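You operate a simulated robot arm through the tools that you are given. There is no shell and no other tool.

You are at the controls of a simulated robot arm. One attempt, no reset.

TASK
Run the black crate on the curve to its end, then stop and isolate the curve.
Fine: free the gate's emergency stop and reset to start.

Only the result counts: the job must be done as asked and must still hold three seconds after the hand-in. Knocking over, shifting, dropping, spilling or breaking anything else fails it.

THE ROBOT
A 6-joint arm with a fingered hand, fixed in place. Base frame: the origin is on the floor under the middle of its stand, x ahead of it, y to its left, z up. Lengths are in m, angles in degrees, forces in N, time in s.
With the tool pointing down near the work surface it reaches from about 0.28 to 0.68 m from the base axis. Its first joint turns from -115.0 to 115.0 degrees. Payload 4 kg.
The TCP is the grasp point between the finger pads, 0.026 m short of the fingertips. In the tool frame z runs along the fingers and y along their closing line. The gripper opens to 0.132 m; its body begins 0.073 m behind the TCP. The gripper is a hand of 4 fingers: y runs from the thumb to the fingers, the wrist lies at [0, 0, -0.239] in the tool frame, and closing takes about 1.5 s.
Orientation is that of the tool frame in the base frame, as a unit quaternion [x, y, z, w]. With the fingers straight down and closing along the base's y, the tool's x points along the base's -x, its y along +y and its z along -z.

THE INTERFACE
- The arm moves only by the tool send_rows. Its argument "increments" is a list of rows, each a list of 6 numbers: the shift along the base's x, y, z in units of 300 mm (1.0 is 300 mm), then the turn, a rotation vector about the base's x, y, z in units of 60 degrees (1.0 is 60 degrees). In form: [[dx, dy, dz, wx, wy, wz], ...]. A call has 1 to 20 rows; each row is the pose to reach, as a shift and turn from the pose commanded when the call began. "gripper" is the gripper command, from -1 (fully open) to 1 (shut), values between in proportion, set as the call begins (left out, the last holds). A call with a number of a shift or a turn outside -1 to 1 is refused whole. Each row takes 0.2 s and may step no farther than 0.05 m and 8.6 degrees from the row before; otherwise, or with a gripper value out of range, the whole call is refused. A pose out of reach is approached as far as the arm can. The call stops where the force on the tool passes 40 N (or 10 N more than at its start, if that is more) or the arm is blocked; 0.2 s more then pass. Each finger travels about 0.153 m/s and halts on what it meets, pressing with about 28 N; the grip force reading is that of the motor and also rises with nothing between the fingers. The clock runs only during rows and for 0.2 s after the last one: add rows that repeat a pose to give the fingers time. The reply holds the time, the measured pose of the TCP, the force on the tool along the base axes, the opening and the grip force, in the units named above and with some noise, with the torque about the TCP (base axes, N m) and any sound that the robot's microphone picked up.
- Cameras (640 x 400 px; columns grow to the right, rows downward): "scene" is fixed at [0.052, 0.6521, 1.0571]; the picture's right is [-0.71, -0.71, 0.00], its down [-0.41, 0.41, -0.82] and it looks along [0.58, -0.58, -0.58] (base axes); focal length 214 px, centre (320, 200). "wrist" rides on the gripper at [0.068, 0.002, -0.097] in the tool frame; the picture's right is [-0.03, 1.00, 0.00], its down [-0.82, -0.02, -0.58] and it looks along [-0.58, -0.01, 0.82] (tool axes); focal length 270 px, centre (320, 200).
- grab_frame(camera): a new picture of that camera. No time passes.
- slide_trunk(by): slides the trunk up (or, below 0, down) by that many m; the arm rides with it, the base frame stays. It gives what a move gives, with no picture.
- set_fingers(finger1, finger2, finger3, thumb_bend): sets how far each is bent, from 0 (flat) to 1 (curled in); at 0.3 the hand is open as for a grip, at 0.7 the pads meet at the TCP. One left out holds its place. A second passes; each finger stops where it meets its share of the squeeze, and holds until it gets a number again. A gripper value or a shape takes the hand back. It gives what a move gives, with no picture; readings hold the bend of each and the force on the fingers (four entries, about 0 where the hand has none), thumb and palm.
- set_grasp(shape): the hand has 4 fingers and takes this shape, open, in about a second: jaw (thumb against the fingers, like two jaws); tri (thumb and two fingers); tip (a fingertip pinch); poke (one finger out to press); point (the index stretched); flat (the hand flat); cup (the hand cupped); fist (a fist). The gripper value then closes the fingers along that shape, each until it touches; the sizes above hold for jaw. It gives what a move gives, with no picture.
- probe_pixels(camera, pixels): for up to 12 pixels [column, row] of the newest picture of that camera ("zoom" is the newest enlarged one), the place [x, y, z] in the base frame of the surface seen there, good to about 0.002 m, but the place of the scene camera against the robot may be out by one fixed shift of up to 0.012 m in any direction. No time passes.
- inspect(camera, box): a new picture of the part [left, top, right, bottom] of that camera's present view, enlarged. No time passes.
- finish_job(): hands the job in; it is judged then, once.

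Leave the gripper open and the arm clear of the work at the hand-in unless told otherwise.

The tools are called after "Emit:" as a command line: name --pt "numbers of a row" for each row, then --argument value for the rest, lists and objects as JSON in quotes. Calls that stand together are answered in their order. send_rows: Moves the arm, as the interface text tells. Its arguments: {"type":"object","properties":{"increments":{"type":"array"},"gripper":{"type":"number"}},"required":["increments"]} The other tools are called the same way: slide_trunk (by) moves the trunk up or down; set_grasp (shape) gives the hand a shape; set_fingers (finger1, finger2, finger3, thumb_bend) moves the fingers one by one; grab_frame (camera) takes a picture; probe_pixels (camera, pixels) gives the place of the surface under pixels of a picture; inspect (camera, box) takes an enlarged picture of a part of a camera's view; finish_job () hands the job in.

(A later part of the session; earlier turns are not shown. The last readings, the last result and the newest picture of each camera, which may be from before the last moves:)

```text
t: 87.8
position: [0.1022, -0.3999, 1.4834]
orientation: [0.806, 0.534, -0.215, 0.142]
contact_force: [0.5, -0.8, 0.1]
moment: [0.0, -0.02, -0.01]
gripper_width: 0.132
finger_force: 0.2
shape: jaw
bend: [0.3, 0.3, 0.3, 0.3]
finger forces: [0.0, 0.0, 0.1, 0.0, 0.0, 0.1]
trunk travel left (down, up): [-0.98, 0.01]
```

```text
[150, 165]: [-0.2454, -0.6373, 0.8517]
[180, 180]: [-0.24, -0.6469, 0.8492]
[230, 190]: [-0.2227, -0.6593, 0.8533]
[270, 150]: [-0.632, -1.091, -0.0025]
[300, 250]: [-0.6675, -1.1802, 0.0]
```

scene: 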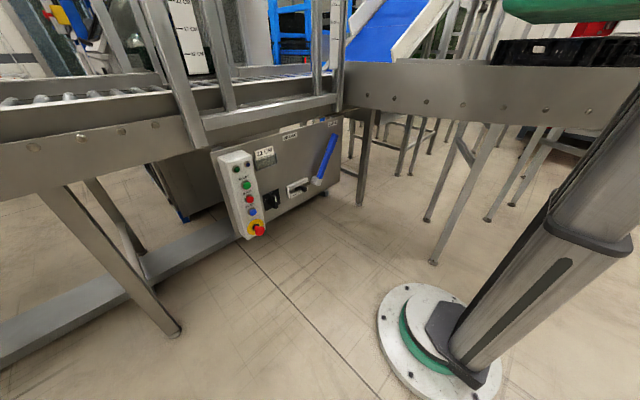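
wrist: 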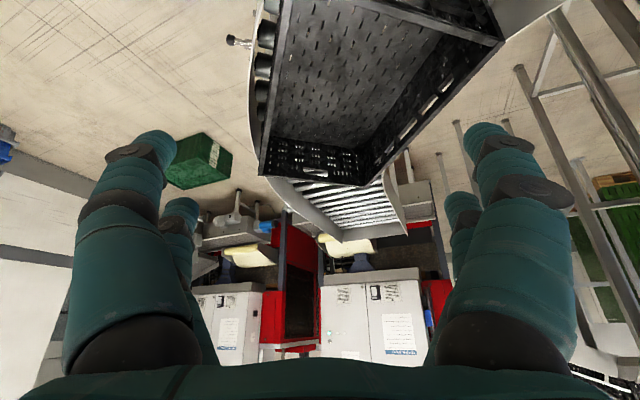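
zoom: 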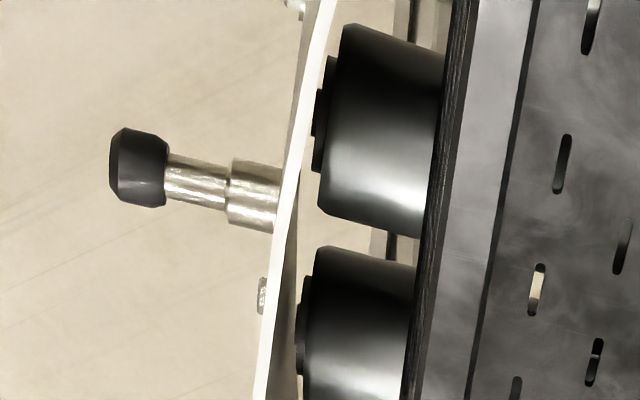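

No pin is seen crossing into the rollers, so I leave the plunger alone. I return to the panel: reverse swing in three parts.

Emit:
send_rows --pt "0.1 0.07 -0.06 0 0 0.07" --pt "0.21 0.14 -0.12 0 0 0.14" --pt "0.32 0.21 -0.18 0 0 0.21" --pt "0.43 0.29 -0.24 0 0 0.28" --pt "0.54 0.37 -0.3 0 0 0.35" --pt "0.64 0.46 -0.36 0 0 0.42" --pt "0.74 0.55 -0.42 0 0 0.49" --pt "0.8 0.61 -0.46 0 0 0.56" --pt "0.86 0.667 -0.5 0 0 0.633"

Emit:
send_rows --pt "0.09 0.12 0 0 0 0.08" --pt "0.17 0.24 0 0 0 0.16" --pt "0.24 0.36 0 0 0 0.24" --pt "0.3 0.48 0 0 0 0.32" --pt "0.36 0.6 0 0 0 0.4" --pt "0.41 0.72 0 0 0 0.48" --pt "0.45 0.84 0 0 0 0.56" --pt "0.467 0.967 0 0 0 0.633"

Emit:
send_rows --pt "-0.01 0.137 0 0 0 0.088" --pt "-0.02 0.275 0 0 0 0.176" --pt "-0.03 0.412 0 0 0 0.264" --pt "-0.04 0.55 0 0 0 0.352" --pt "-0.05 0.687 0 0 0 0.44" --pt "-0.06 0.825 0 0 0 0.528" --pt "-0.067 0.963 0 0 0 0.617"

Emit:
set_grasp --shape "point"

Emit:
set_fingers --finger1 0.75 --thumb_bend 0.75

Emit:
slide_trunk --by -0.4

Emit:
slide_trunk --by -0.25

```text
t: 89.8
position: [0.36, -0.1974, 1.3339]
orientation: [0.588, 0.766, -0.158, 0.205]
contact_force: [0.0, -0.4, -0.4]
moment: [-0.02, 0.03, 0.03]
gripper_width: 0.1321
finger_force: 0.0
shape: jaw
bend: [0.3, 0.3, 0.3, 0.3]
finger forces: [0.1, 0.0, 0.1, 0.0, 0.0, 0.0]
trunk travel left (down, up): [-0.98, 0.01]
```

```text
t: 91.6
position: [0.4979, 0.0927, 1.3344]
orientation: [0.305, 0.917, -0.081, 0.246]
contact_force: [0.1, 0.0, -0.3]
moment: [-0.04, 0.01, -0.01]
gripper_width: 0.1318
finger_force: 0.2
shape: jaw
bend: [0.3, 0.3, 0.3, 0.3]
finger forces: [0.0, 0.0, 0.0, 0.0, 0.0, 0.0]
trunk travel left (down, up): [-0.98, 0.01]
```

```text
t: 93.2
position: [0.4806, 0.3802, 1.332]
orientation: [-0.001, 0.966, 0.001, 0.258]
contact_force: [-0.3, 0.6, -0.3]
moment: [-0.01, 0.01, -0.04]
gripper_width: 0.1319
finger_force: 0.0
shape: jaw
bend: [0.3, 0.3, 0.3, 0.3]
finger forces: [0.0, 0.1, 0.1, 0.1, 0.1, 0.0]
trunk travel left (down, up): [-0.98, 0.01]
```

```text
t: 94.1
position: [0.4801, 0.3785, 1.3322]
orientation: [0.0, 0.966, 0.001, 0.259]
contact_force: [-0.2, 0.1, 0.3]
moment: [0.03, -0.01, -0.01]
gripper_width: 0.0003
finger_force: 0.1
shape: point
bend: [0.0, 1.0, 1.0, 0.42]
finger forces: [0.1, 0.0, 0.0, 0.0, 0.1, 0.1]
trunk travel left (down, up): [-0.98, 0.01]
```

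```text
t: 95.1
position: [0.4805, 0.3795, 1.3325]
orientation: [-0.001, 0.966, 0.001, 0.258]
contact_force: [0.3, -0.2, 0.4]
moment: [0.01, 0.01, -0.01]
gripper_width: 0.0003
finger_force: 0.1
shape: fingers
bend: [0.71, 1.0, 1.0, 0.75]
finger forces: [0.1, 0.1, 0.0, 0.1, 0.0, 0.0]
trunk travel left (down, up): [-0.98, 0.01]
```

```text
t: 98.9
position: [0.4798, 0.3792, 0.933]
orientation: [-0.001, 0.966, 0.001, 0.259]
contact_force: [0.0, 0.6, -0.5]
moment: [0.02, 0.01, 0.0]
gripper_width: 0.0
finger_force: 0.0
shape: fingers
bend: [0.71, 1.0, 1.0, 0.75]
finger forces: [0.0, 0.1, 0.0, 0.0, 0.0, 0.0]
trunk travel left (down, up): [-0.58, 0.41]
```

```text
t: 101.5
position: [0.4805, 0.3783, 0.6825]
orientation: [-0.001, 0.966, 0.001, 0.259]
contact_force: [0.6, 0.0, -0.2]
moment: [-0.02, 0.0, -0.03]
gripper_width: 0.0
finger_force: 0.1
shape: fingers
bend: [0.71, 1.0, 1.0, 0.75]
finger forces: [0.1, 0.0, 0.1, 0.0, 0.0, 0.0]
trunk travel left (down, up): [-0.33, 0.66]
```

Now I level the tool again (−60° about y) and stage in front of START (z≈0.66).

Emit:
send_rows --pt "0.02 0 0 0 -0.125 0" --pt "0.05 0 0 0 -0.25 0" --pt "0.1 0 0 0 -0.375 0" --pt "0.15 0 0 0 -0.5 0" --pt "0.2 0 -0.005 0 -0.625 0" --pt "0.26 0 -0.01 0 -0.75 0" --pt "0.33 0 -0.013 0 -0.875 0" --pt "0.4 0 -0.013 0 -1.0 0"

Emit:
grab_frame --camera "wrist"

Emit:
grab_frame --camera "scene"

```text
t: 103.3
position: [0.5989, 0.3807, 0.6781]
orientation: [0.0, 0.707, 0.0, 0.707]
contact_force: [0.5, 0.5, 0.2]
moment: [0.02, 0.03, 0.03]
gripper_width: 0.0
finger_force: 0.1
shape: fingers
bend: [0.71, 1.0, 1.0, 0.75]
finger forces: [0.0, 0.0, 0.0, 0.0, 0.0, 0.0]
trunk travel left (down, up): [-0.33, 0.66]
```

```text
taken
```

wrist: 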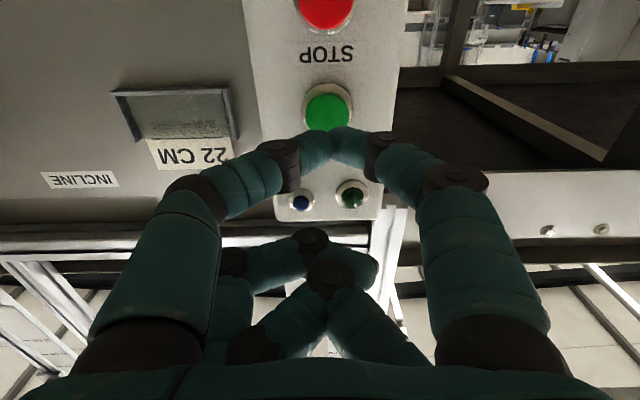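

```text
taken
```

scene: 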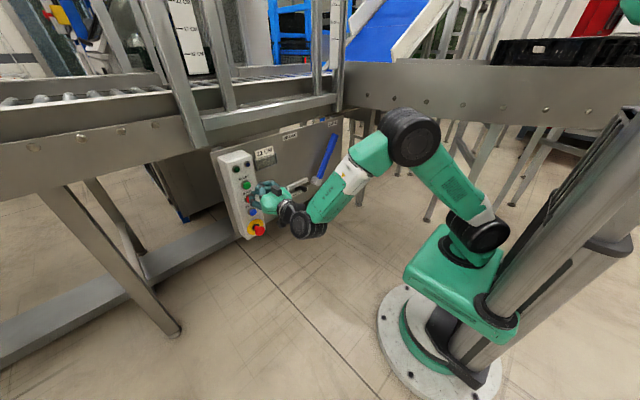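

START is at (328,108) just ahead of the tip at (332,138). Both lamps dark. I probe for alignment.

Emit:
probe_pixels --camera "wrist" --pixels '[[328, 108], [310, 108], [346, 108], [328, 94], [328, 122], [323, 135], [342, 135], [332, 148]]'

Emit:
inspect --camera "scene" --box '[480, 20, 640, 120]'

```text
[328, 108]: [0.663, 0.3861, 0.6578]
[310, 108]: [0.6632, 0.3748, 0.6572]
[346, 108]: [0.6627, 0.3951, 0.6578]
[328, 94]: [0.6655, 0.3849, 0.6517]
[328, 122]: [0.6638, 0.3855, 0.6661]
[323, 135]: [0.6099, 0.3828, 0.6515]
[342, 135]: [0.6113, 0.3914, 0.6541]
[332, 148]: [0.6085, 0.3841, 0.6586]
```

```text
4.00 times, centred on (560, 70) of scene
```

zoom: 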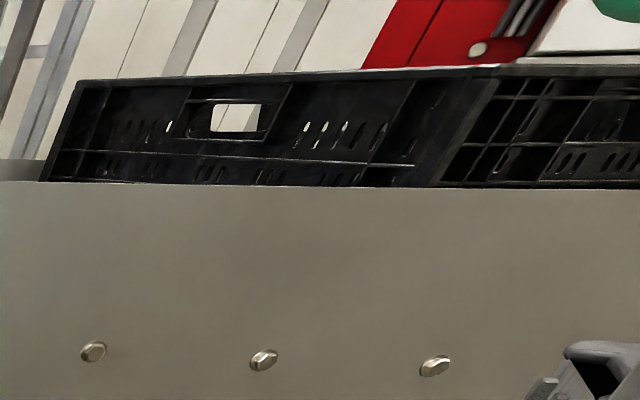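

Aligned (START centre (0.663,0.3855,0.658)). The crate's left edge is at scene x≈499 for reference. I approach and press START in small steps, then release in the same call.

Emit:
send_rows --pt "0.08 0 -0.003 0 0 0" --pt "0.115 0 -0.003 0 0 0" --pt "0.125 0 -0.003 0 0 0" --pt "0.135 0 -0.003 0 0 0" --pt "0.143 0 -0.003 0 0 0" --pt "0.15 0 -0.003 0 0 0" --pt "0.1 0 -0.003 0 0 0"

Emit:
grab_frame --camera "scene"

Emit:
inspect --camera "scene" --box '[480, 20, 640, 120]'

Emit:
inspect --camera "scene" --box '[210, 140, 340, 260]'

```text
t: 104.9
position: [0.63, 0.3798, 0.6777]
orientation: [-0.001, 0.707, 0.001, 0.707]
contact_force: [0.8, -0.1, 0.6]
moment: [-0.03, -0.03, -0.02]
gripper_width: 0.0
finger_force: 0.1
shape: fingers
bend: [0.72, 1.0, 1.0, 0.75]
finger forces: [0.0, 0.0, 0.0, 0.1, 0.0, 0.0]
trunk travel left (down, up): [-0.33, 0.66]
heard: click
```

```text
taken
```

scene: 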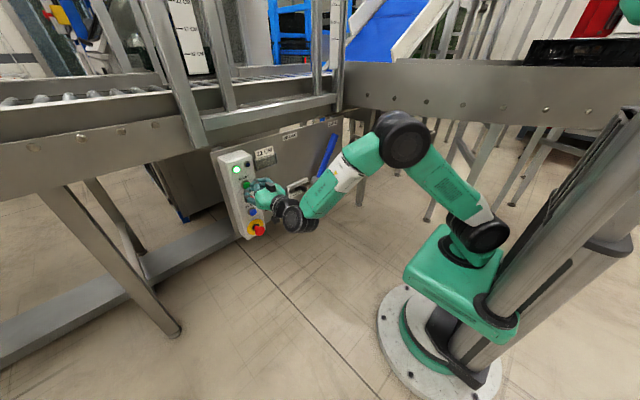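

```text
4.00 times, centred on (560, 70) of scene
```

zoom: 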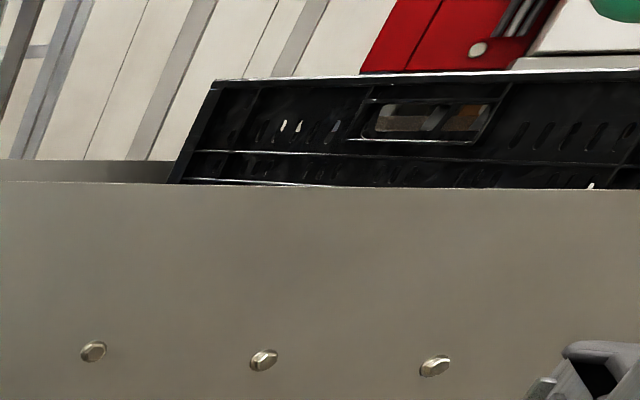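

```text
3.33 times, centred on (275, 200) of scene
```

zoom: 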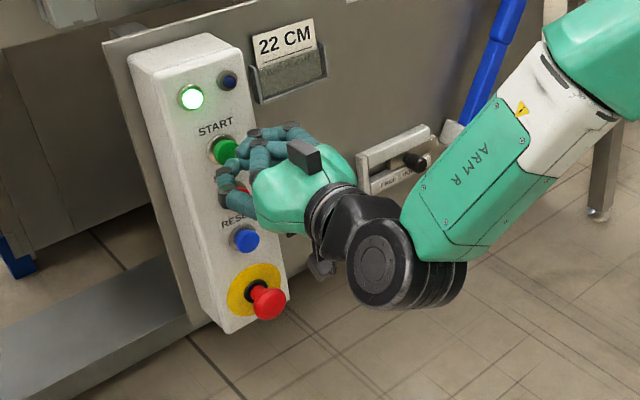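

The green lamp is on and the crate is moving (its trailing edge went from scene x≈499 to ≈533). I move the tip down to hover in front of STOP and look again.

Emit:
send_rows --pt "-0.03 0 -0.08 0 0 0" --pt "-0.02 0 -0.183 0 0 0"

Emit:
inspect --camera "scene" --box '[480, 20, 640, 120]'

Emit:
grab_frame --camera "wrist"

```text
t: 105.5
position: [0.624, 0.3762, 0.6218]
orientation: [-0.001, 0.707, 0.001, 0.707]
contact_force: [-0.2, 0.2, 0.1]
moment: [0.02, 0.0, 0.02]
gripper_width: 0.0
finger_force: 0.1
shape: fingers
bend: [0.72, 1.0, 1.0, 0.75]
finger forces: [0.1, 0.0, 0.0, 0.0, 0.0, 0.0]
trunk travel left (down, up): [-0.33, 0.66]
```

```text
4.00 times, centred on (560, 70) of scene
```

zoom: 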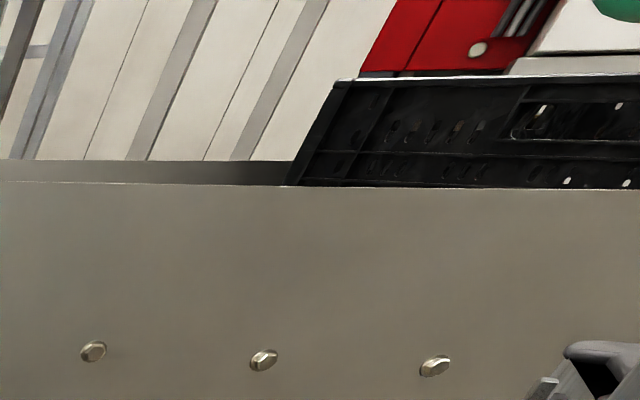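

```text
taken
```

wrist: 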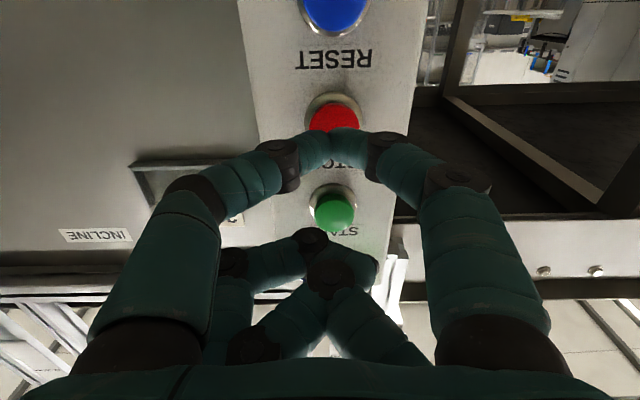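

The crate advances at about 0.25 m/s (trailing edge now x≈563). I wait in short steps and watch it.

Emit:
send_rows --pt "0 0 0 0 0 0" --pt "0 0 0 0 0 0" --pt "0 0 0 0 0 0"

Emit:
inspect --camera "scene" --box '[480, 20, 640, 120]'

```text
t: 106.3
position: [0.6251, 0.3769, 0.6202]
orientation: [-0.001, 0.707, 0.001, 0.707]
contact_force: [-0.9, 0.7, -0.5]
moment: [0.0, -0.01, -0.03]
gripper_width: 0.0
finger_force: 0.0
shape: fingers
bend: [0.72, 1.0, 1.0, 0.75]
finger forces: [0.1, 0.0, 0.0, 0.0, 0.0, 0.0]
trunk travel left (down, up): [-0.33, 0.66]
```

```text
4.00 times, centred on (560, 70) of scene
```

zoom: 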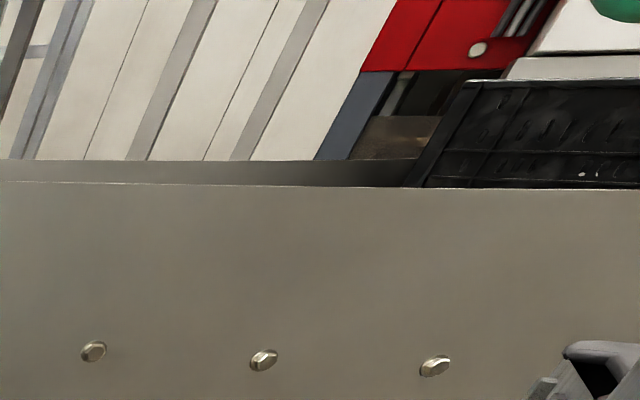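

The trailing edge is at x≈596: the crate is leaving the bend into the last straight. I wait another 0.8 s.

Emit:
send_rows --pt "0 0 0 0 0 0" --pt "0 0 0 0 0 0" --pt "0 0 0 0 0 0"

Emit:
inspect --camera "scene" --box '[480, 20, 640, 120]'

Emit:
inspect --camera "scene" --box '[560, 10, 640, 60]'

```text
t: 107.1
position: [0.6236, 0.3772, 0.6221]
orientation: [0.0, 0.707, 0.0, 0.707]
contact_force: [0.9, -0.2, 0.1]
moment: [-0.03, -0.02, -0.01]
gripper_width: 0.0
finger_force: 0.1
shape: fingers
bend: [0.72, 1.0, 1.0, 0.75]
finger forces: [0.1, 0.1, 0.1, 0.0, 0.0, 0.0]
trunk travel left (down, up): [-0.33, 0.66]
```

```text
4.00 times, centred on (560, 70) of scene
```

zoom: 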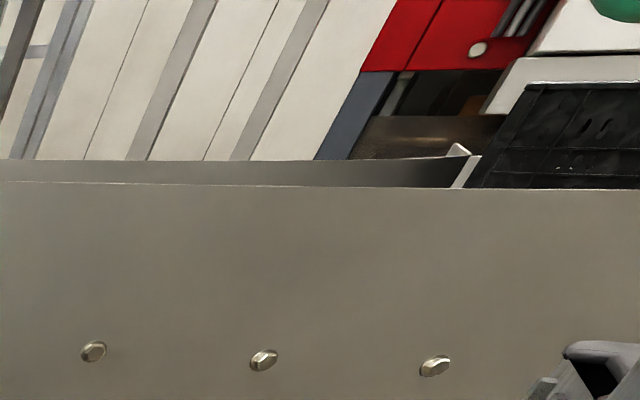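

```text
8.00 times, centred on (600, 35) of scene
```

zoom: 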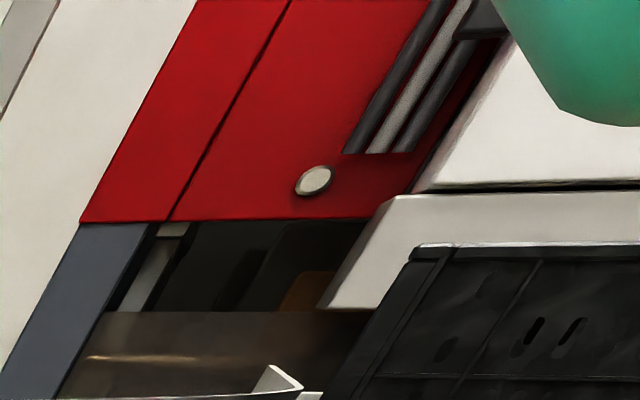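

I probe the crate's trailing rim in the scene picture to see how far it has come.

Emit:
grab_frame --camera "scene"

Emit:
probe_pixels --camera "scene" --pixels '[[613, 42], [620, 43], [630, 43], [612, 50], [595, 58], [594, 60], [625, 55]]'

```text
taken
```

scene: 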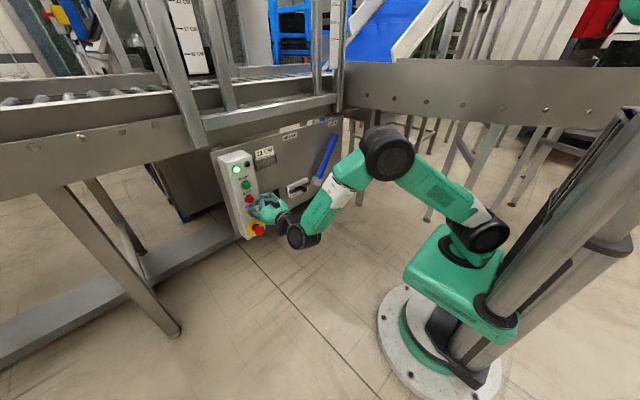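

```text
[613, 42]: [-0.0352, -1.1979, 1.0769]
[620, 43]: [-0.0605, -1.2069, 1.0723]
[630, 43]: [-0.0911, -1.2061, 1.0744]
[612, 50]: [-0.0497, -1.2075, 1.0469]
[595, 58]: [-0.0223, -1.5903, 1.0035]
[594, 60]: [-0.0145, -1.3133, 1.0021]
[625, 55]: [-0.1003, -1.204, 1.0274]
```

Trailing rim at y≈−1.207; the leading side is then ≈−1.75…−1.8, so ~0.35–0.4 m remain to the end plate. I wait another 0.8 s.

Emit:
send_rows --pt "0 0 0 0 0 0" --pt "0 0 0 0 0 0" --pt "0 0 0 0 0 0"

Emit:
grab_frame --camera "scene"

Emit:
probe_pixels --camera "scene" --pixels '[[613, 42], [620, 43], [630, 43], [612, 50], [625, 47], [620, 50], [625, 55]]'

Emit:
inspect --camera "scene" --box '[560, 10, 640, 60]'

```text
t: 107.9
position: [0.6236, 0.3778, 0.6212]
orientation: [-0.001, 0.707, 0.001, 0.707]
contact_force: [-0.4, -1.3, 0.0]
moment: [0.03, -0.04, 0.0]
gripper_width: 0.0001
finger_force: 0.1
shape: fingers
bend: [0.72, 1.0, 1.0, 0.75]
finger forces: [0.0, 0.0, 0.0, 0.0, 0.0, 0.1]
trunk travel left (down, up): [-0.33, 0.66]
```

```text
taken
```

scene: 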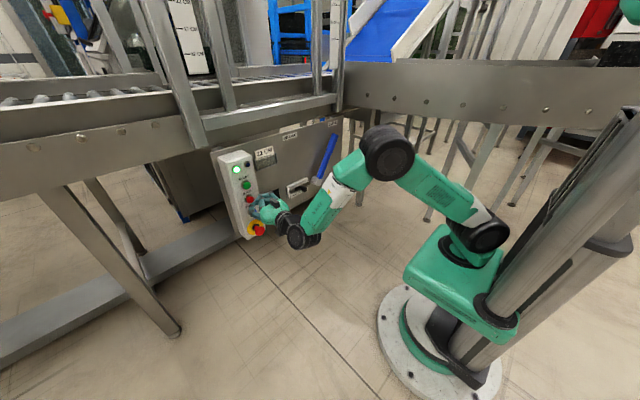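

```text
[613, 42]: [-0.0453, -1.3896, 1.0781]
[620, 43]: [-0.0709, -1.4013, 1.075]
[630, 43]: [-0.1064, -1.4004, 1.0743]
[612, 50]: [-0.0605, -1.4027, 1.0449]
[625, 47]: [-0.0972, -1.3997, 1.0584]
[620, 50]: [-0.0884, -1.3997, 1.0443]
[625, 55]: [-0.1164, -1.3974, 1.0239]
```

```text
8.00 times, centred on (600, 35) of scene
```

zoom: 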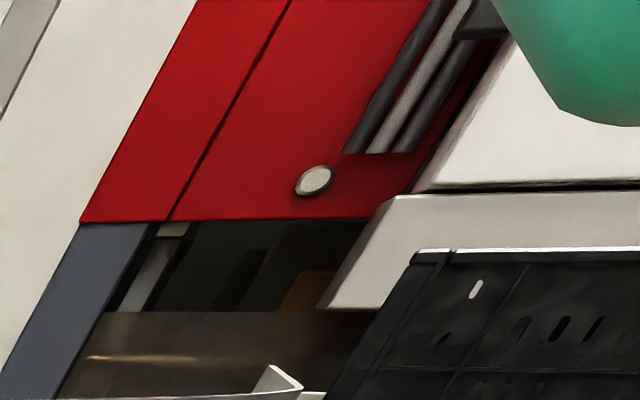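

Speed 0.24 m/s; trailing rim at y≈−1.40, so the front is near −1.98 with ~0.16 m left. I wait 0.6 s more.

Emit:
send_rows --pt "0 0 0 0 0 0" --pt "0 0 0 0 0 0"

Emit:
grab_frame --camera "scene"

Emit:
probe_pixels --camera "scene" --pixels '[[613, 42], [620, 43], [630, 43], [612, 50], [625, 47], [620, 50], [625, 55]]'

```text
t: 108.5
position: [0.6245, 0.3779, 0.622]
orientation: [-0.001, 0.707, 0.001, 0.707]
contact_force: [-0.5, -0.8, 0.2]
moment: [0.0, 0.0, -0.01]
gripper_width: 0.0002
finger_force: 0.1
shape: fingers
bend: [0.72, 1.0, 1.0, 0.75]
finger forces: [0.1, 0.1, 0.1, 0.0, 0.0, 0.1]
trunk travel left (down, up): [-0.33, 0.66]
```

```text
taken
```

scene: 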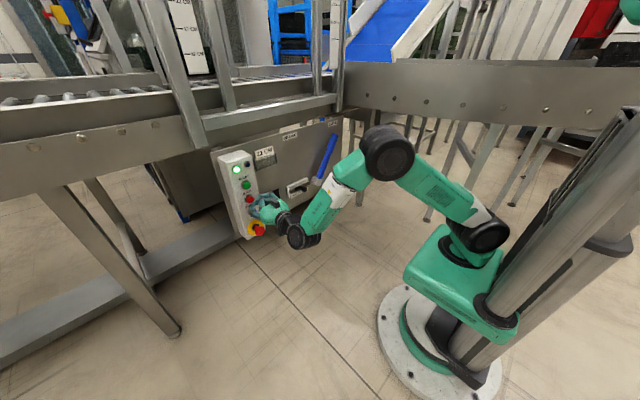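

```text
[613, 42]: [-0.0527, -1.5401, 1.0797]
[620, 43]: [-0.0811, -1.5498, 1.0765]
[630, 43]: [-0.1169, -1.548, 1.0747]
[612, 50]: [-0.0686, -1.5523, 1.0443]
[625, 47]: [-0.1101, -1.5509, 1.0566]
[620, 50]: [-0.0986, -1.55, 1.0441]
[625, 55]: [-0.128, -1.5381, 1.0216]
```

Trailing rim y≈−1.55 — the front should be at the end plate now. One more short wait to see if it has stopped.

Emit:
send_rows --pt "0 0 0 0 0 0"

Emit:
grab_frame --camera "scene"

Emit:
probe_pixels --camera "scene" --pixels '[[613, 42], [620, 43], [630, 43], [612, 50], [625, 47], [620, 50], [625, 55]]'

```text
t: 108.9
position: [0.6232, 0.3773, 0.6216]
orientation: [0.0, 0.707, 0.0, 0.707]
contact_force: [-0.5, -0.6, 0.3]
moment: [0.0, 0.0, 0.0]
gripper_width: 0.0
finger_force: 0.0
shape: fingers
bend: [0.72, 1.0, 1.0, 0.75]
finger forces: [0.0, 0.0, 0.0, 0.0, 0.0, 0.1]
trunk travel left (down, up): [-0.33, 0.66]
```

```text
taken
```

scene: 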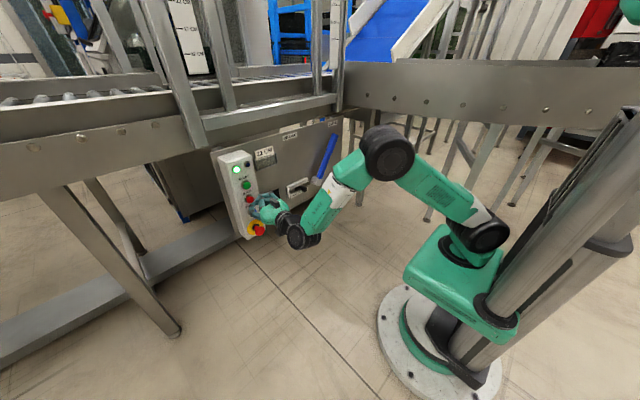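

```text
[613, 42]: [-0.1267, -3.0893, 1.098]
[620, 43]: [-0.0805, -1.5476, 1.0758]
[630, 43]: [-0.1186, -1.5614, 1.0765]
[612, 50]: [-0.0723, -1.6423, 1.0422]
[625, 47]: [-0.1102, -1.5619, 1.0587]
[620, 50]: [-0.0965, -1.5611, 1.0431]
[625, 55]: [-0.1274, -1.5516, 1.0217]
```

The crate barely moved in the last 0.4 s (−1.550 → −1.561): it rests at the end plate. Now I press STOP in small steps and release.

Emit:
send_rows --pt "0.035 0.003 0 0 0 0" --pt "0.048 0.003 0 0 0 0" --pt "0.057 0.003 0 0 0 0" --pt "0.065 0.003 0 0 0 0" --pt "0.072 0.003 0 0 0 0" --pt "0.02 0.003 0 0 0 0"

Emit:
grab_frame --camera "scene"

Emit:
inspect --camera "scene" --box '[210, 140, 340, 260]'

Emit:
probe_pixels --camera "scene" --pixels '[[620, 43], [630, 43], [612, 50], [625, 47], [620, 50], [625, 55]]'

```text
t: 110.3
position: [0.629, 0.3792, 0.623]
orientation: [0.001, 0.707, 0.0, 0.707]
contact_force: [0.3, 0.4, -0.5]
moment: [0.02, -0.03, 0.01]
gripper_width: 0.0001
finger_force: 0.1
shape: fingers
bend: [0.72, 1.0, 1.0, 0.75]
finger forces: [0.0, 0.1, 0.1, 0.0, 0.1, 0.0]
trunk travel left (down, up): [-0.33, 0.66]
heard: click
```

```text
taken
```

scene: 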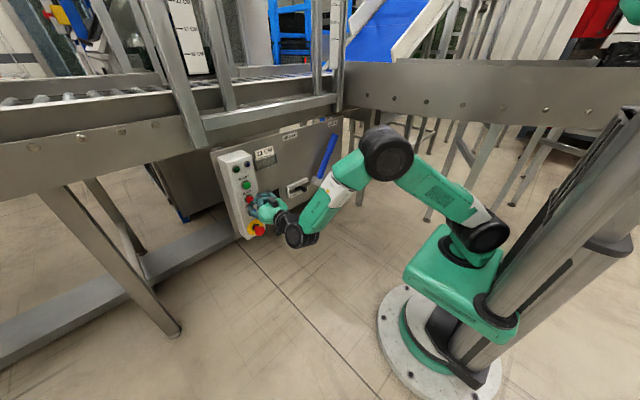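

```text
3.33 times, centred on (275, 200) of scene
```

zoom: 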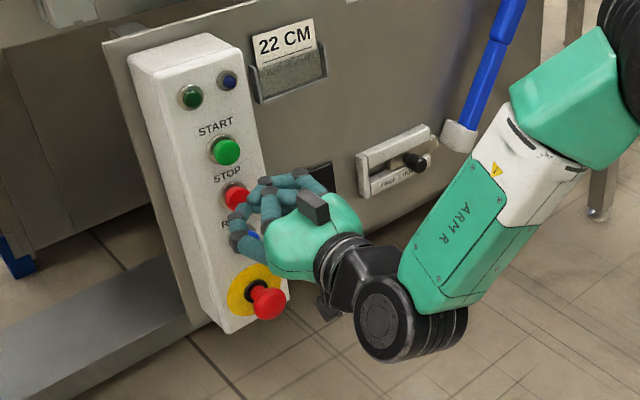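

```text
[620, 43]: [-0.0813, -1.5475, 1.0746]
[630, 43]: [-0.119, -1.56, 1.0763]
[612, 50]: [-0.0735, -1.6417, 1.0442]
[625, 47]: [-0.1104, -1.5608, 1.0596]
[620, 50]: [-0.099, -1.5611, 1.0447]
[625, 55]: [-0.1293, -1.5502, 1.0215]
```

Click heard, the green lamp is off and the crate stays at the end plate (trailing rim y≈−1.56). Next, isolate: I back away from the box, take the jaw shape half-open, and stage in front of the isolator handle.

Emit:
send_rows --pt "-0.1 0 0 0 0 0" --pt "-0.22 0 0 0 0 0" --pt "-0.22 -0.12 -0.1 0 0 0" --pt "-0.22 -0.24 -0.2 0 0 0" --pt "-0.22 -0.36 -0.3 0 0 0" --pt "-0.2 -0.41 -0.4 0 0 0"

Emit:
set_grasp --shape "jaw"

Emit:
send_rows --pt "0 0 0 0 0 0" --pt "0 0 0 0 0 0" --pt "0 0 0 0 0 0" --pt "0 0 0 0 0 0" --gripper 0.1

Emit:
grab_frame --camera "wrist"

```text
t: 111.7
position: [0.5702, 0.2574, 0.5009]
orientation: [0.0, 0.707, 0.002, 0.707]
contact_force: [-0.1, -0.1, 0.6]
moment: [-0.04, 0.01, 0.0]
gripper_width: 0.0002
finger_force: 0.1
shape: fingers
bend: [0.72, 1.0, 1.0, 0.75]
finger forces: [0.1, 0.0, 0.1, 0.1, 0.1, 0.0]
trunk travel left (down, up): [-0.33, 0.66]
```

```text
t: 112.6
position: [0.57, 0.2575, 0.5015]
orientation: [-0.002, 0.707, 0.001, 0.707]
contact_force: [1.1, -0.8, -0.2]
moment: [0.0, -0.02, 0.03]
gripper_width: 0.1318
finger_force: 0.1
shape: jaw
bend: [0.3, 0.3, 0.3, 0.3]
finger forces: [0.0, 0.0, 0.0, 0.1, 0.0, 0.1]
trunk travel left (down, up): [-0.33, 0.66]
```

```text
t: 113.6
position: [0.5704, 0.2566, 0.5008]
orientation: [0.0, 0.707, 0.0, 0.707]
contact_force: [1.3, 1.1, -0.1]
moment: [0.04, -0.03, -0.01]
gripper_width: 0.0597
finger_force: 0.0
shape: jaw
bend: [0.73, 0.73, 0.73, 0.7]
finger forces: [0.1, 0.0, 0.0, 0.0, 0.0, 0.0]
trunk travel left (down, up): [-0.33, 0.66]
```

```text
taken
```

wrist: 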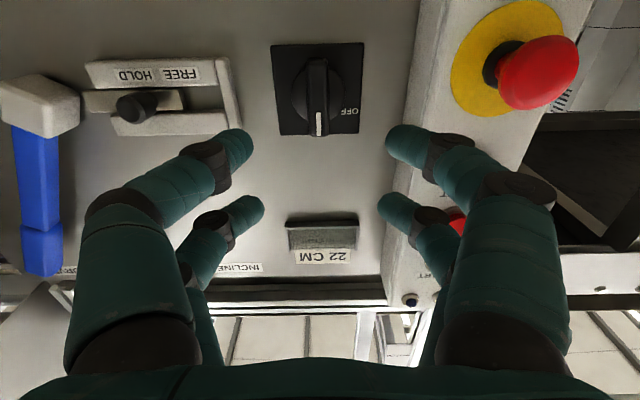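

The isolator handle is straight ahead at (318,97). I probe handle and fingertips.

Emit:
probe_pixels --camera "wrist" --pixels '[[318, 65], [318, 95], [318, 130], [311, 95], [326, 95], [300, 90], [340, 60], [240, 145], [400, 140], [250, 210], [390, 210], [225, 70]]'

Emit:
inspect --camera "wrist" --box '[250, 30, 410, 150]'

```text
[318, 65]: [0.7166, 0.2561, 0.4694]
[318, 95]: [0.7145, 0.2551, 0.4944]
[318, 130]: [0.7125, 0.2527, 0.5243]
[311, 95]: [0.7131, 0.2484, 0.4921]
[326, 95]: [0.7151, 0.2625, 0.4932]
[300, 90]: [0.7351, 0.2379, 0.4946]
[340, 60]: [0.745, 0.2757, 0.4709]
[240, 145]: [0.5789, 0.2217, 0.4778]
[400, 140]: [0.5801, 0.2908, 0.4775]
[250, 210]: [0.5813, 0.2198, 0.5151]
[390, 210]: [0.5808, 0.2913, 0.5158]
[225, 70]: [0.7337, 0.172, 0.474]
```

```text
3.33 times, centred on (330, 90) of wrist
```

zoom: 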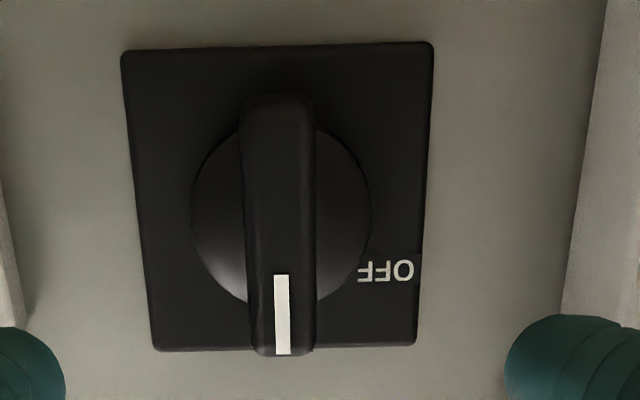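

Handle centre ≈(0.713, 0.255, 0.500), dome at x=0.735. I advance so the tips reach x≈0.732 around the bar.

Emit:
send_rows --pt "0.14 -0.005 -0.003 0 0 0" --pt "0.28 -0.005 -0.003 0 0 0" --pt "0.4 -0.005 -0.003 0 0 0" --pt "0.45 -0.005 -0.003 0 0 0"

Emit:
grab_frame --camera "wrist"

```text
t: 114.6
position: [0.7045, 0.2558, 0.5032]
orientation: [0.0, 0.707, 0.0, 0.707]
contact_force: [0.8, 0.4, 0.0]
moment: [0.01, 0.01, 0.01]
gripper_width: 0.0599
finger_force: 0.1
shape: jaw
bend: [0.73, 0.73, 0.73, 0.7]
finger forces: [0.0, 0.0, 0.0, 0.0, 0.0, 0.1]
trunk travel left (down, up): [-0.33, 0.66]
```

```text
taken
```

wrist: 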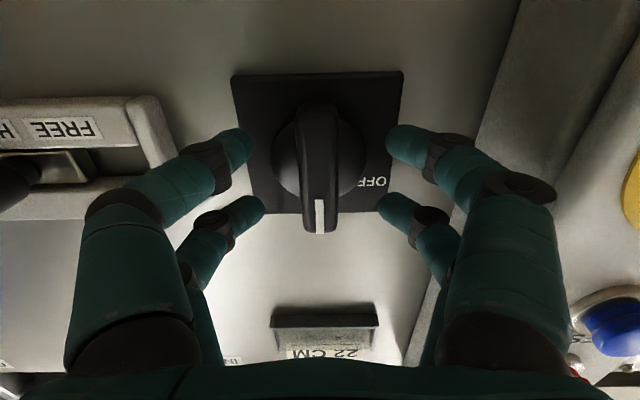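

The bar stands between the finger pairs. I close the hand on it.

Emit:
send_rows --pt "0 0 0 0 0 0" --pt "0 0 0 0 0 0" --pt "0 0 0 0 0 0" --pt "0 0 0 0 0 0" --pt "0 0 0 0 0 0" --gripper 1

Emit:
grab_frame --camera "wrist"

```text
t: 115.8
position: [0.7025, 0.256, 0.5016]
orientation: [0.0, 0.707, 0.0, 0.707]
contact_force: [11.9, -2.1, 0.7]
moment: [0.02, 0.0, -0.04]
gripper_width: 0.0128
finger_force: 28.3
shape: jaw
bend: [0.72, 0.72, 0.72, 0.7]
finger forces: [24.6, 24.3, 24.8, 0.0, 25.5, 0.0]
trunk travel left (down, up): [-0.33, 0.66]
```

```text
taken
```

wrist: 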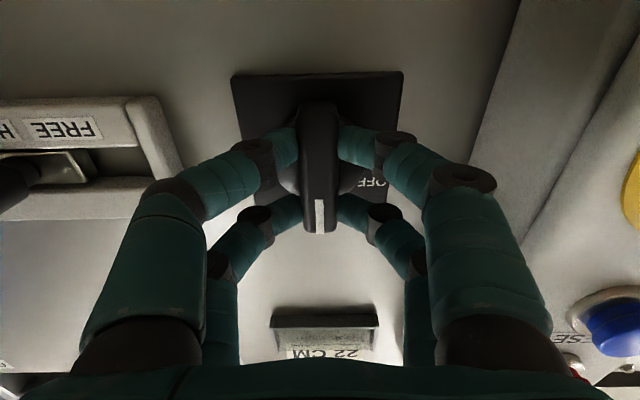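

All four digits grip the bar (12.8 mm). I turn it about −x (pointer from up toward +y, i.e. to OFF), 42° first, watching the torque.

Emit:
send_rows --pt "0 0 0 -0.117 0 0" --pt "0 0 0 -0.233 0 0" --pt "0 0 0 -0.35 0 0" --pt "0 0 0 -0.467 0 0" --pt "0 0 0 -0.583 0 0" --pt "0 0 0 -0.7 0 0"

Emit:
grab_frame --camera "wrist"

Emit:
inspect --camera "scene" --box '[210, 140, 340, 260]'

```text
t: 117.2
position: [0.7029, 0.2559, 0.501]
orientation: [-0.256, 0.66, -0.253, 0.659]
contact_force: [2.9, 4.6, -2.7]
moment: [0.01, 0.07, 0.07]
gripper_width: 0.0128
finger_force: 28.3
shape: jaw
bend: [0.72, 0.72, 0.72, 0.7]
finger forces: [28.0, 28.1, 24.6, 0.0, 25.2, 0.0]
trunk travel left (down, up): [-0.33, 0.66]
```

```text
taken
```

wrist: 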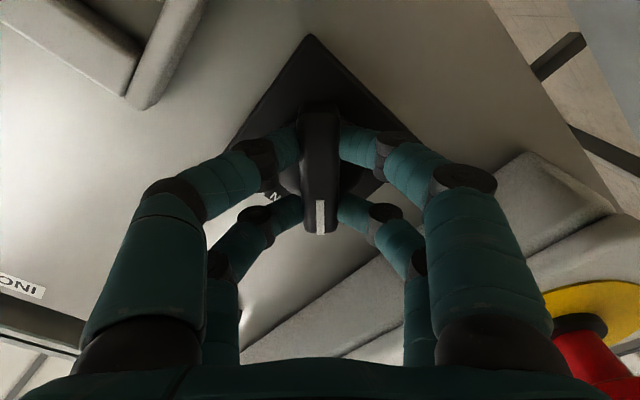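

```text
3.33 times, centred on (275, 200) of scene
```

zoom: 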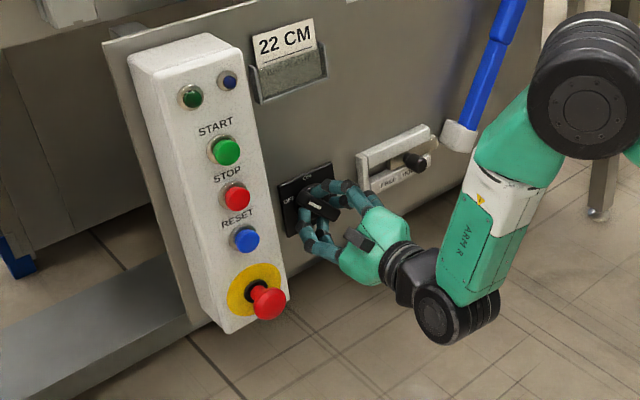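

The handle follows with almost no torque. I continue in 6° steps for another 36°, then check.

Emit:
send_rows --pt "0 0 0 -0.1 0 0" --pt "0 0 0 -0.2 0 0" --pt "0 0 0 -0.3 0 0" --pt "0 0 0 -0.4 0 0" --pt "0 0 0 -0.5 0 0" --pt "0 0 0 -0.6 0 0"

Emit:
grab_frame --camera "wrist"

Emit:
inspect --camera "scene" --box '[210, 140, 340, 260]'

```text
t: 118.6
position: [0.7055, 0.2567, 0.5006]
orientation: [-0.448, 0.55, -0.444, 0.547]
contact_force: [-15.0, 4.8, -11.1]
moment: [-0.08, 0.23, 0.09]
gripper_width: 0.0131
finger_force: 27.9
shape: jaw
bend: [0.72, 0.72, 0.72, 0.7]
finger forces: [31.2, 31.5, 24.9, 0.1, 26.8, 0.0]
trunk travel left (down, up): [-0.33, 0.66]
```

```text
taken
```

wrist: 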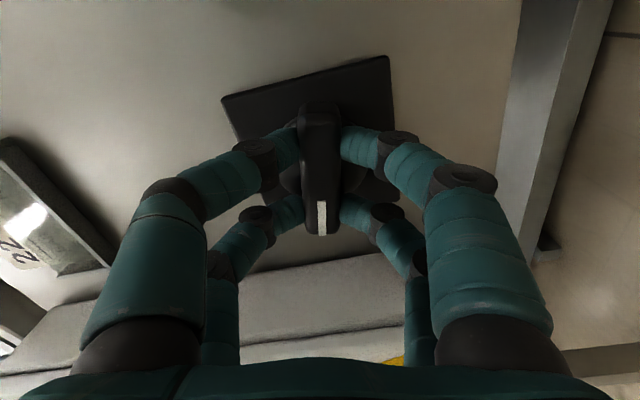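

```text
3.33 times, centred on (275, 200) of scene
```

zoom: 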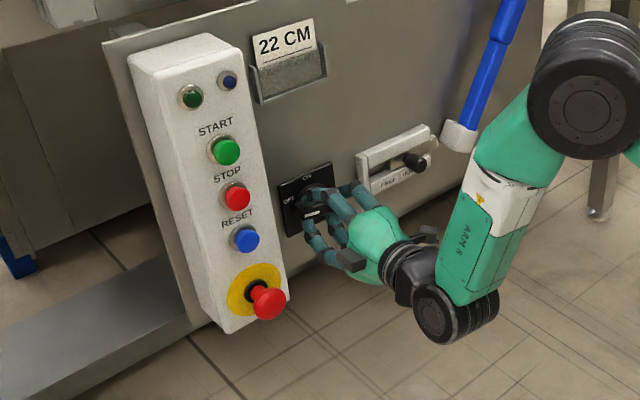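

Turned 78°, torque still low. I go on in 3° steps to 90°.

Emit:
send_rows --pt "0 0 0 -0.05 0 0" --pt "0 0 0 -0.1 0 0" --pt "0 0 0 -0.15 0 0" --pt "0 0 0 -0.2 0 0"

Emit:
inspect --camera "scene" --box '[210, 140, 340, 260]'

```text
t: 119.6
position: [0.7045, 0.2566, 0.5011]
orientation: [-0.501, 0.501, -0.5, 0.499]
contact_force: [-5.4, 7.6, -14.2]
moment: [0.03, 0.39, 0.1]
gripper_width: 0.0129
finger_force: 28.0
shape: jaw
bend: [0.72, 0.72, 0.72, 0.7]
finger forces: [31.5, 31.2, 24.3, 0.0, 24.6, 0.0]
trunk travel left (down, up): [-0.33, 0.66]
```

```text
3.33 times, centred on (275, 200) of scene
```

zoom: 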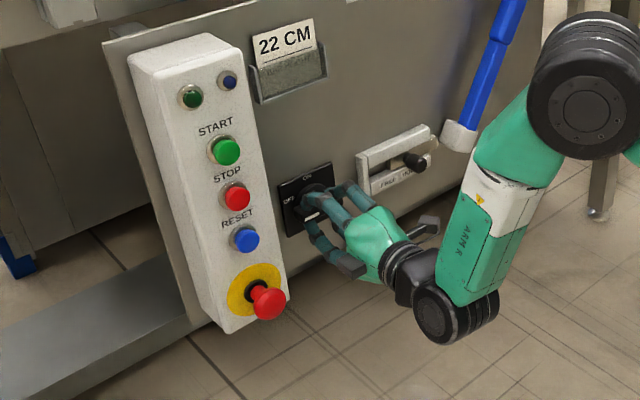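

At 90° there's still no torque. I try 4° more, slowly, to feel for the OFF stop.

Emit:
send_rows --pt "0 0 0 -0.033 0 0" --pt "0 0 0 -0.067 0 0"

Emit:
grab_frame --camera "wrist"

```text
t: 120.2
position: [0.7048, 0.2568, 0.5019]
orientation: [0.518, -0.482, 0.517, -0.481]
contact_force: [-10.3, 7.5, -12.8]
moment: [0.14, 0.34, 0.04]
gripper_width: 0.0129
finger_force: 28.0
shape: jaw
bend: [0.72, 0.72, 0.72, 0.7]
finger forces: [32.0, 30.5, 25.5, 0.0, 24.8, 0.1]
trunk travel left (down, up): [-0.33, 0.66]
```

```text
taken
```

wrist: 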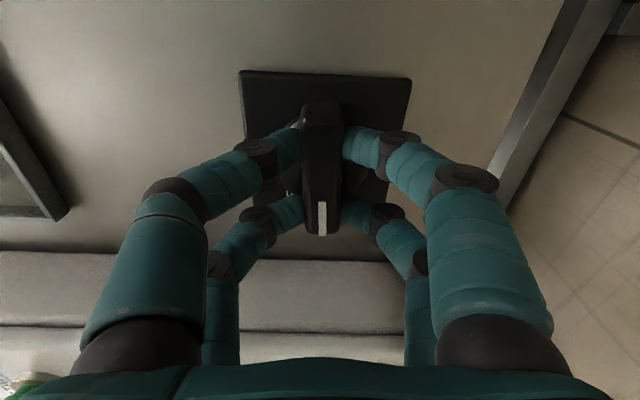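

The bar is at ~93° with slight counter-torque, so I return 3° to sit at 90° and then open the hand.

Emit:
send_rows --pt "0 0 0 0.03 0 0" --pt "0 0 0 0.05 0 0"

Emit:
send_rows --pt "0 0 0 0 0 0" --pt "0 0 0 0 0 0" --pt "0 0 0 0 0 0" --pt "0 0 0 0 0 0" --gripper 0.1

Emit:
grab_frame --camera "wrist"

Emit:
inspect --camera "scene" --box '[210, 140, 340, 260]'

```text
t: 120.8
position: [0.7043, 0.2563, 0.5017]
orientation: [0.505, -0.496, 0.505, -0.495]
contact_force: [-4.2, 7.9, -13.2]
moment: [0.06, 0.37, 0.12]
gripper_width: 0.0128
finger_force: 28.1
shape: jaw
bend: [0.72, 0.72, 0.72, 0.7]
finger forces: [31.0, 31.1, 24.4, 0.0, 24.8, 0.1]
trunk travel left (down, up): [-0.33, 0.66]
```

```text
t: 121.8
position: [0.7041, 0.2565, 0.5037]
orientation: [0.504, -0.496, 0.504, -0.495]
contact_force: [-0.1, 0.7, 0.7]
moment: [0.01, -0.02, 0.01]
gripper_width: 0.059
finger_force: 0.1
shape: jaw
bend: [0.73, 0.73, 0.73, 0.7]
finger forces: [0.0, 0.0, 0.0, 0.1, 0.0, 0.1]
trunk travel left (down, up): [-0.33, 0.66]
```

```text
taken
```

wrist: 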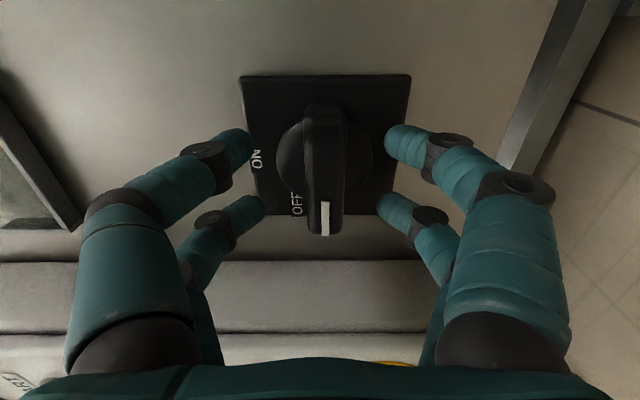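

```text
3.33 times, centred on (275, 200) of scene
```

zoom: 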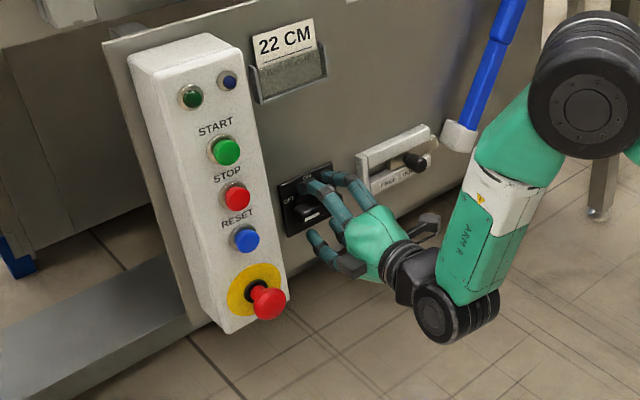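

The pointer now lies horizontal toward +y. The OFF label seems to sit a bit above that line, so I measure label angles precisely against the handle's centre.

Emit:
inspect --camera "wrist" --box '[220, 50, 430, 250]'

Emit:
probe_pixels --camera "wrist" --pixels '[[257, 158], [257, 150], [257, 166], [297, 203], [297, 195], [297, 213], [242, 78], [410, 78], [260, 213], [395, 213], [325, 218], [322, 110]]'

```text
2.00 times, centred on (325, 150) of wrist
```

zoom: 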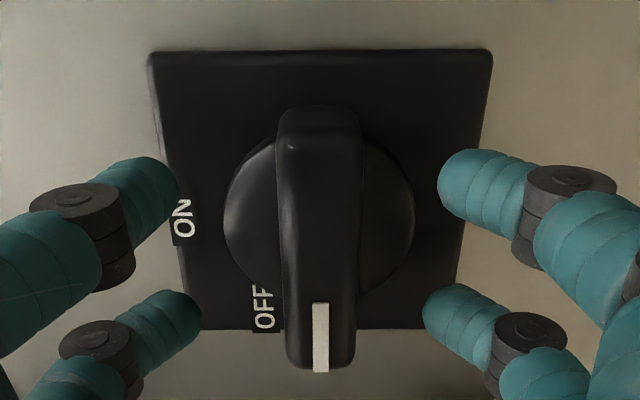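

```text
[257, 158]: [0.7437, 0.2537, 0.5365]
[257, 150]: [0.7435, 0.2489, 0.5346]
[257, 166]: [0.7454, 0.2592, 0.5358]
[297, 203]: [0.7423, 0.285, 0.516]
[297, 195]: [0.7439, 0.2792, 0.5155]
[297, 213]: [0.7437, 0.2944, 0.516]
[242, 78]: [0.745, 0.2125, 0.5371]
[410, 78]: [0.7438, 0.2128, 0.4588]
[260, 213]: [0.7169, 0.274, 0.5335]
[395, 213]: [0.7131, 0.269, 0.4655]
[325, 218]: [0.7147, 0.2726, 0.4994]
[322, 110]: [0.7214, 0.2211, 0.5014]
```

The labels measure: ON at 0° and OFF at ≈60° from the handle axis (same radius), while the bar is now at 90°. I need to know where the switch's real stop is. I regrip and feel carefully a few degrees further for a hard stop.

Emit:
send_rows --pt "0 0 0 0 0 0" --pt "0 0 0 0 0 0" --pt "0 0 0 0 0 0" --pt "0 0 0 0 0 0" --gripper 1

Emit:
send_rows --pt "0 0 0 -0.05 0 0" --pt "0 0 0 -0.1 0 0" --pt "0 0 0 -0.1 0 0"

Emit:
grab_frame --camera "wrist"

```text
t: 122.8
position: [0.7038, 0.2548, 0.5016]
orientation: [0.505, -0.496, 0.504, -0.496]
contact_force: [7.9, 0.1, 0.6]
moment: [0.0, -0.05, -0.02]
gripper_width: 0.0117
finger_force: 27.7
shape: jaw
bend: [0.73, 0.72, 0.72, 0.7]
finger forces: [24.6, 25.0, 24.6, 0.1, 25.1, 0.0]
trunk travel left (down, up): [-0.33, 0.66]
```

```text
t: 123.6
position: [0.7041, 0.2561, 0.5024]
orientation: [0.53, -0.469, 0.529, -0.468]
contact_force: [12.1, 2.7, -0.2]
moment: [0.14, -0.01, 0.04]
gripper_width: 0.0118
finger_force: 28.5
shape: jaw
bend: [0.73, 0.72, 0.72, 0.7]
finger forces: [25.8, 24.8, 25.9, 0.0, 24.5, 0.1]
trunk travel left (down, up): [-0.33, 0.66]
```

```text
taken
```

wrist: 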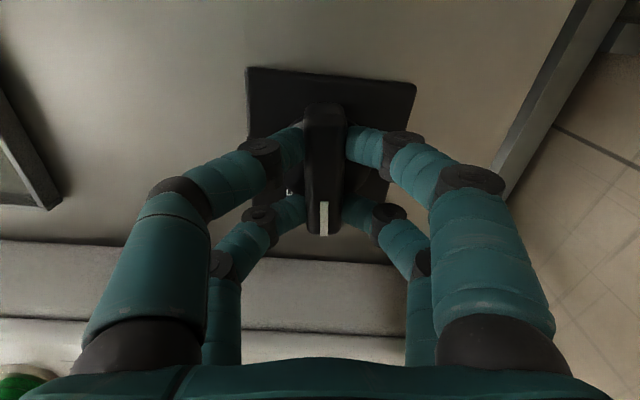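

At 97° the bar still follows with only 0.14 N·m. I test 8° more.

Emit:
send_rows --pt "0 0 0 -0.05 0 0" --pt "0 0 0 -0.1 0 0" --pt "0 0 0 -0.133 0 0" --pt "0 0 0 -0.133 0 0"

Emit:
grab_frame --camera "wrist"

Emit:
inspect --camera "wrist" --box '[220, 50, 430, 250]'

```text
t: 124.6
position: [0.7039, 0.2569, 0.5013]
orientation: [0.561, -0.431, 0.56, -0.43]
contact_force: [10.7, 6.2, -0.3]
moment: [1.03, -0.06, 0.16]
gripper_width: 0.0107
finger_force: 28.0
shape: jaw
bend: [0.72, 0.72, 0.71, 0.7]
finger forces: [33.0, 23.4, 34.5, 0.0, 22.4, 0.0]
trunk travel left (down, up): [-0.33, 0.66]
```

```text
taken
```

wrist: 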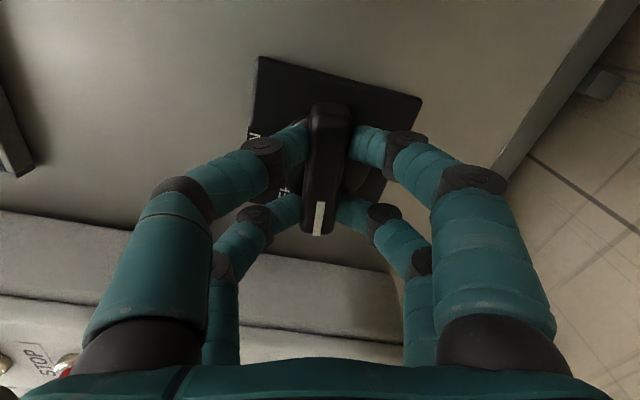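

```text
2.00 times, centred on (325, 150) of wrist
```

zoom: 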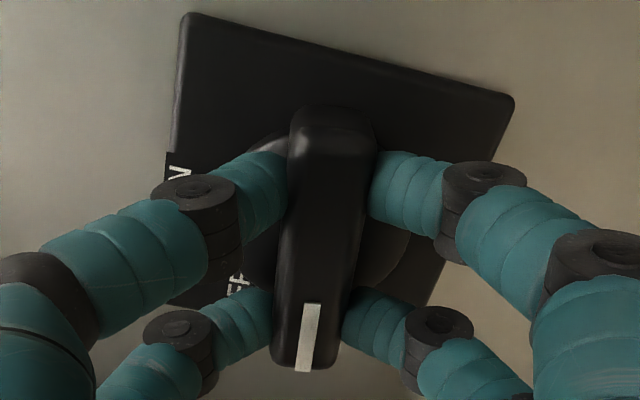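

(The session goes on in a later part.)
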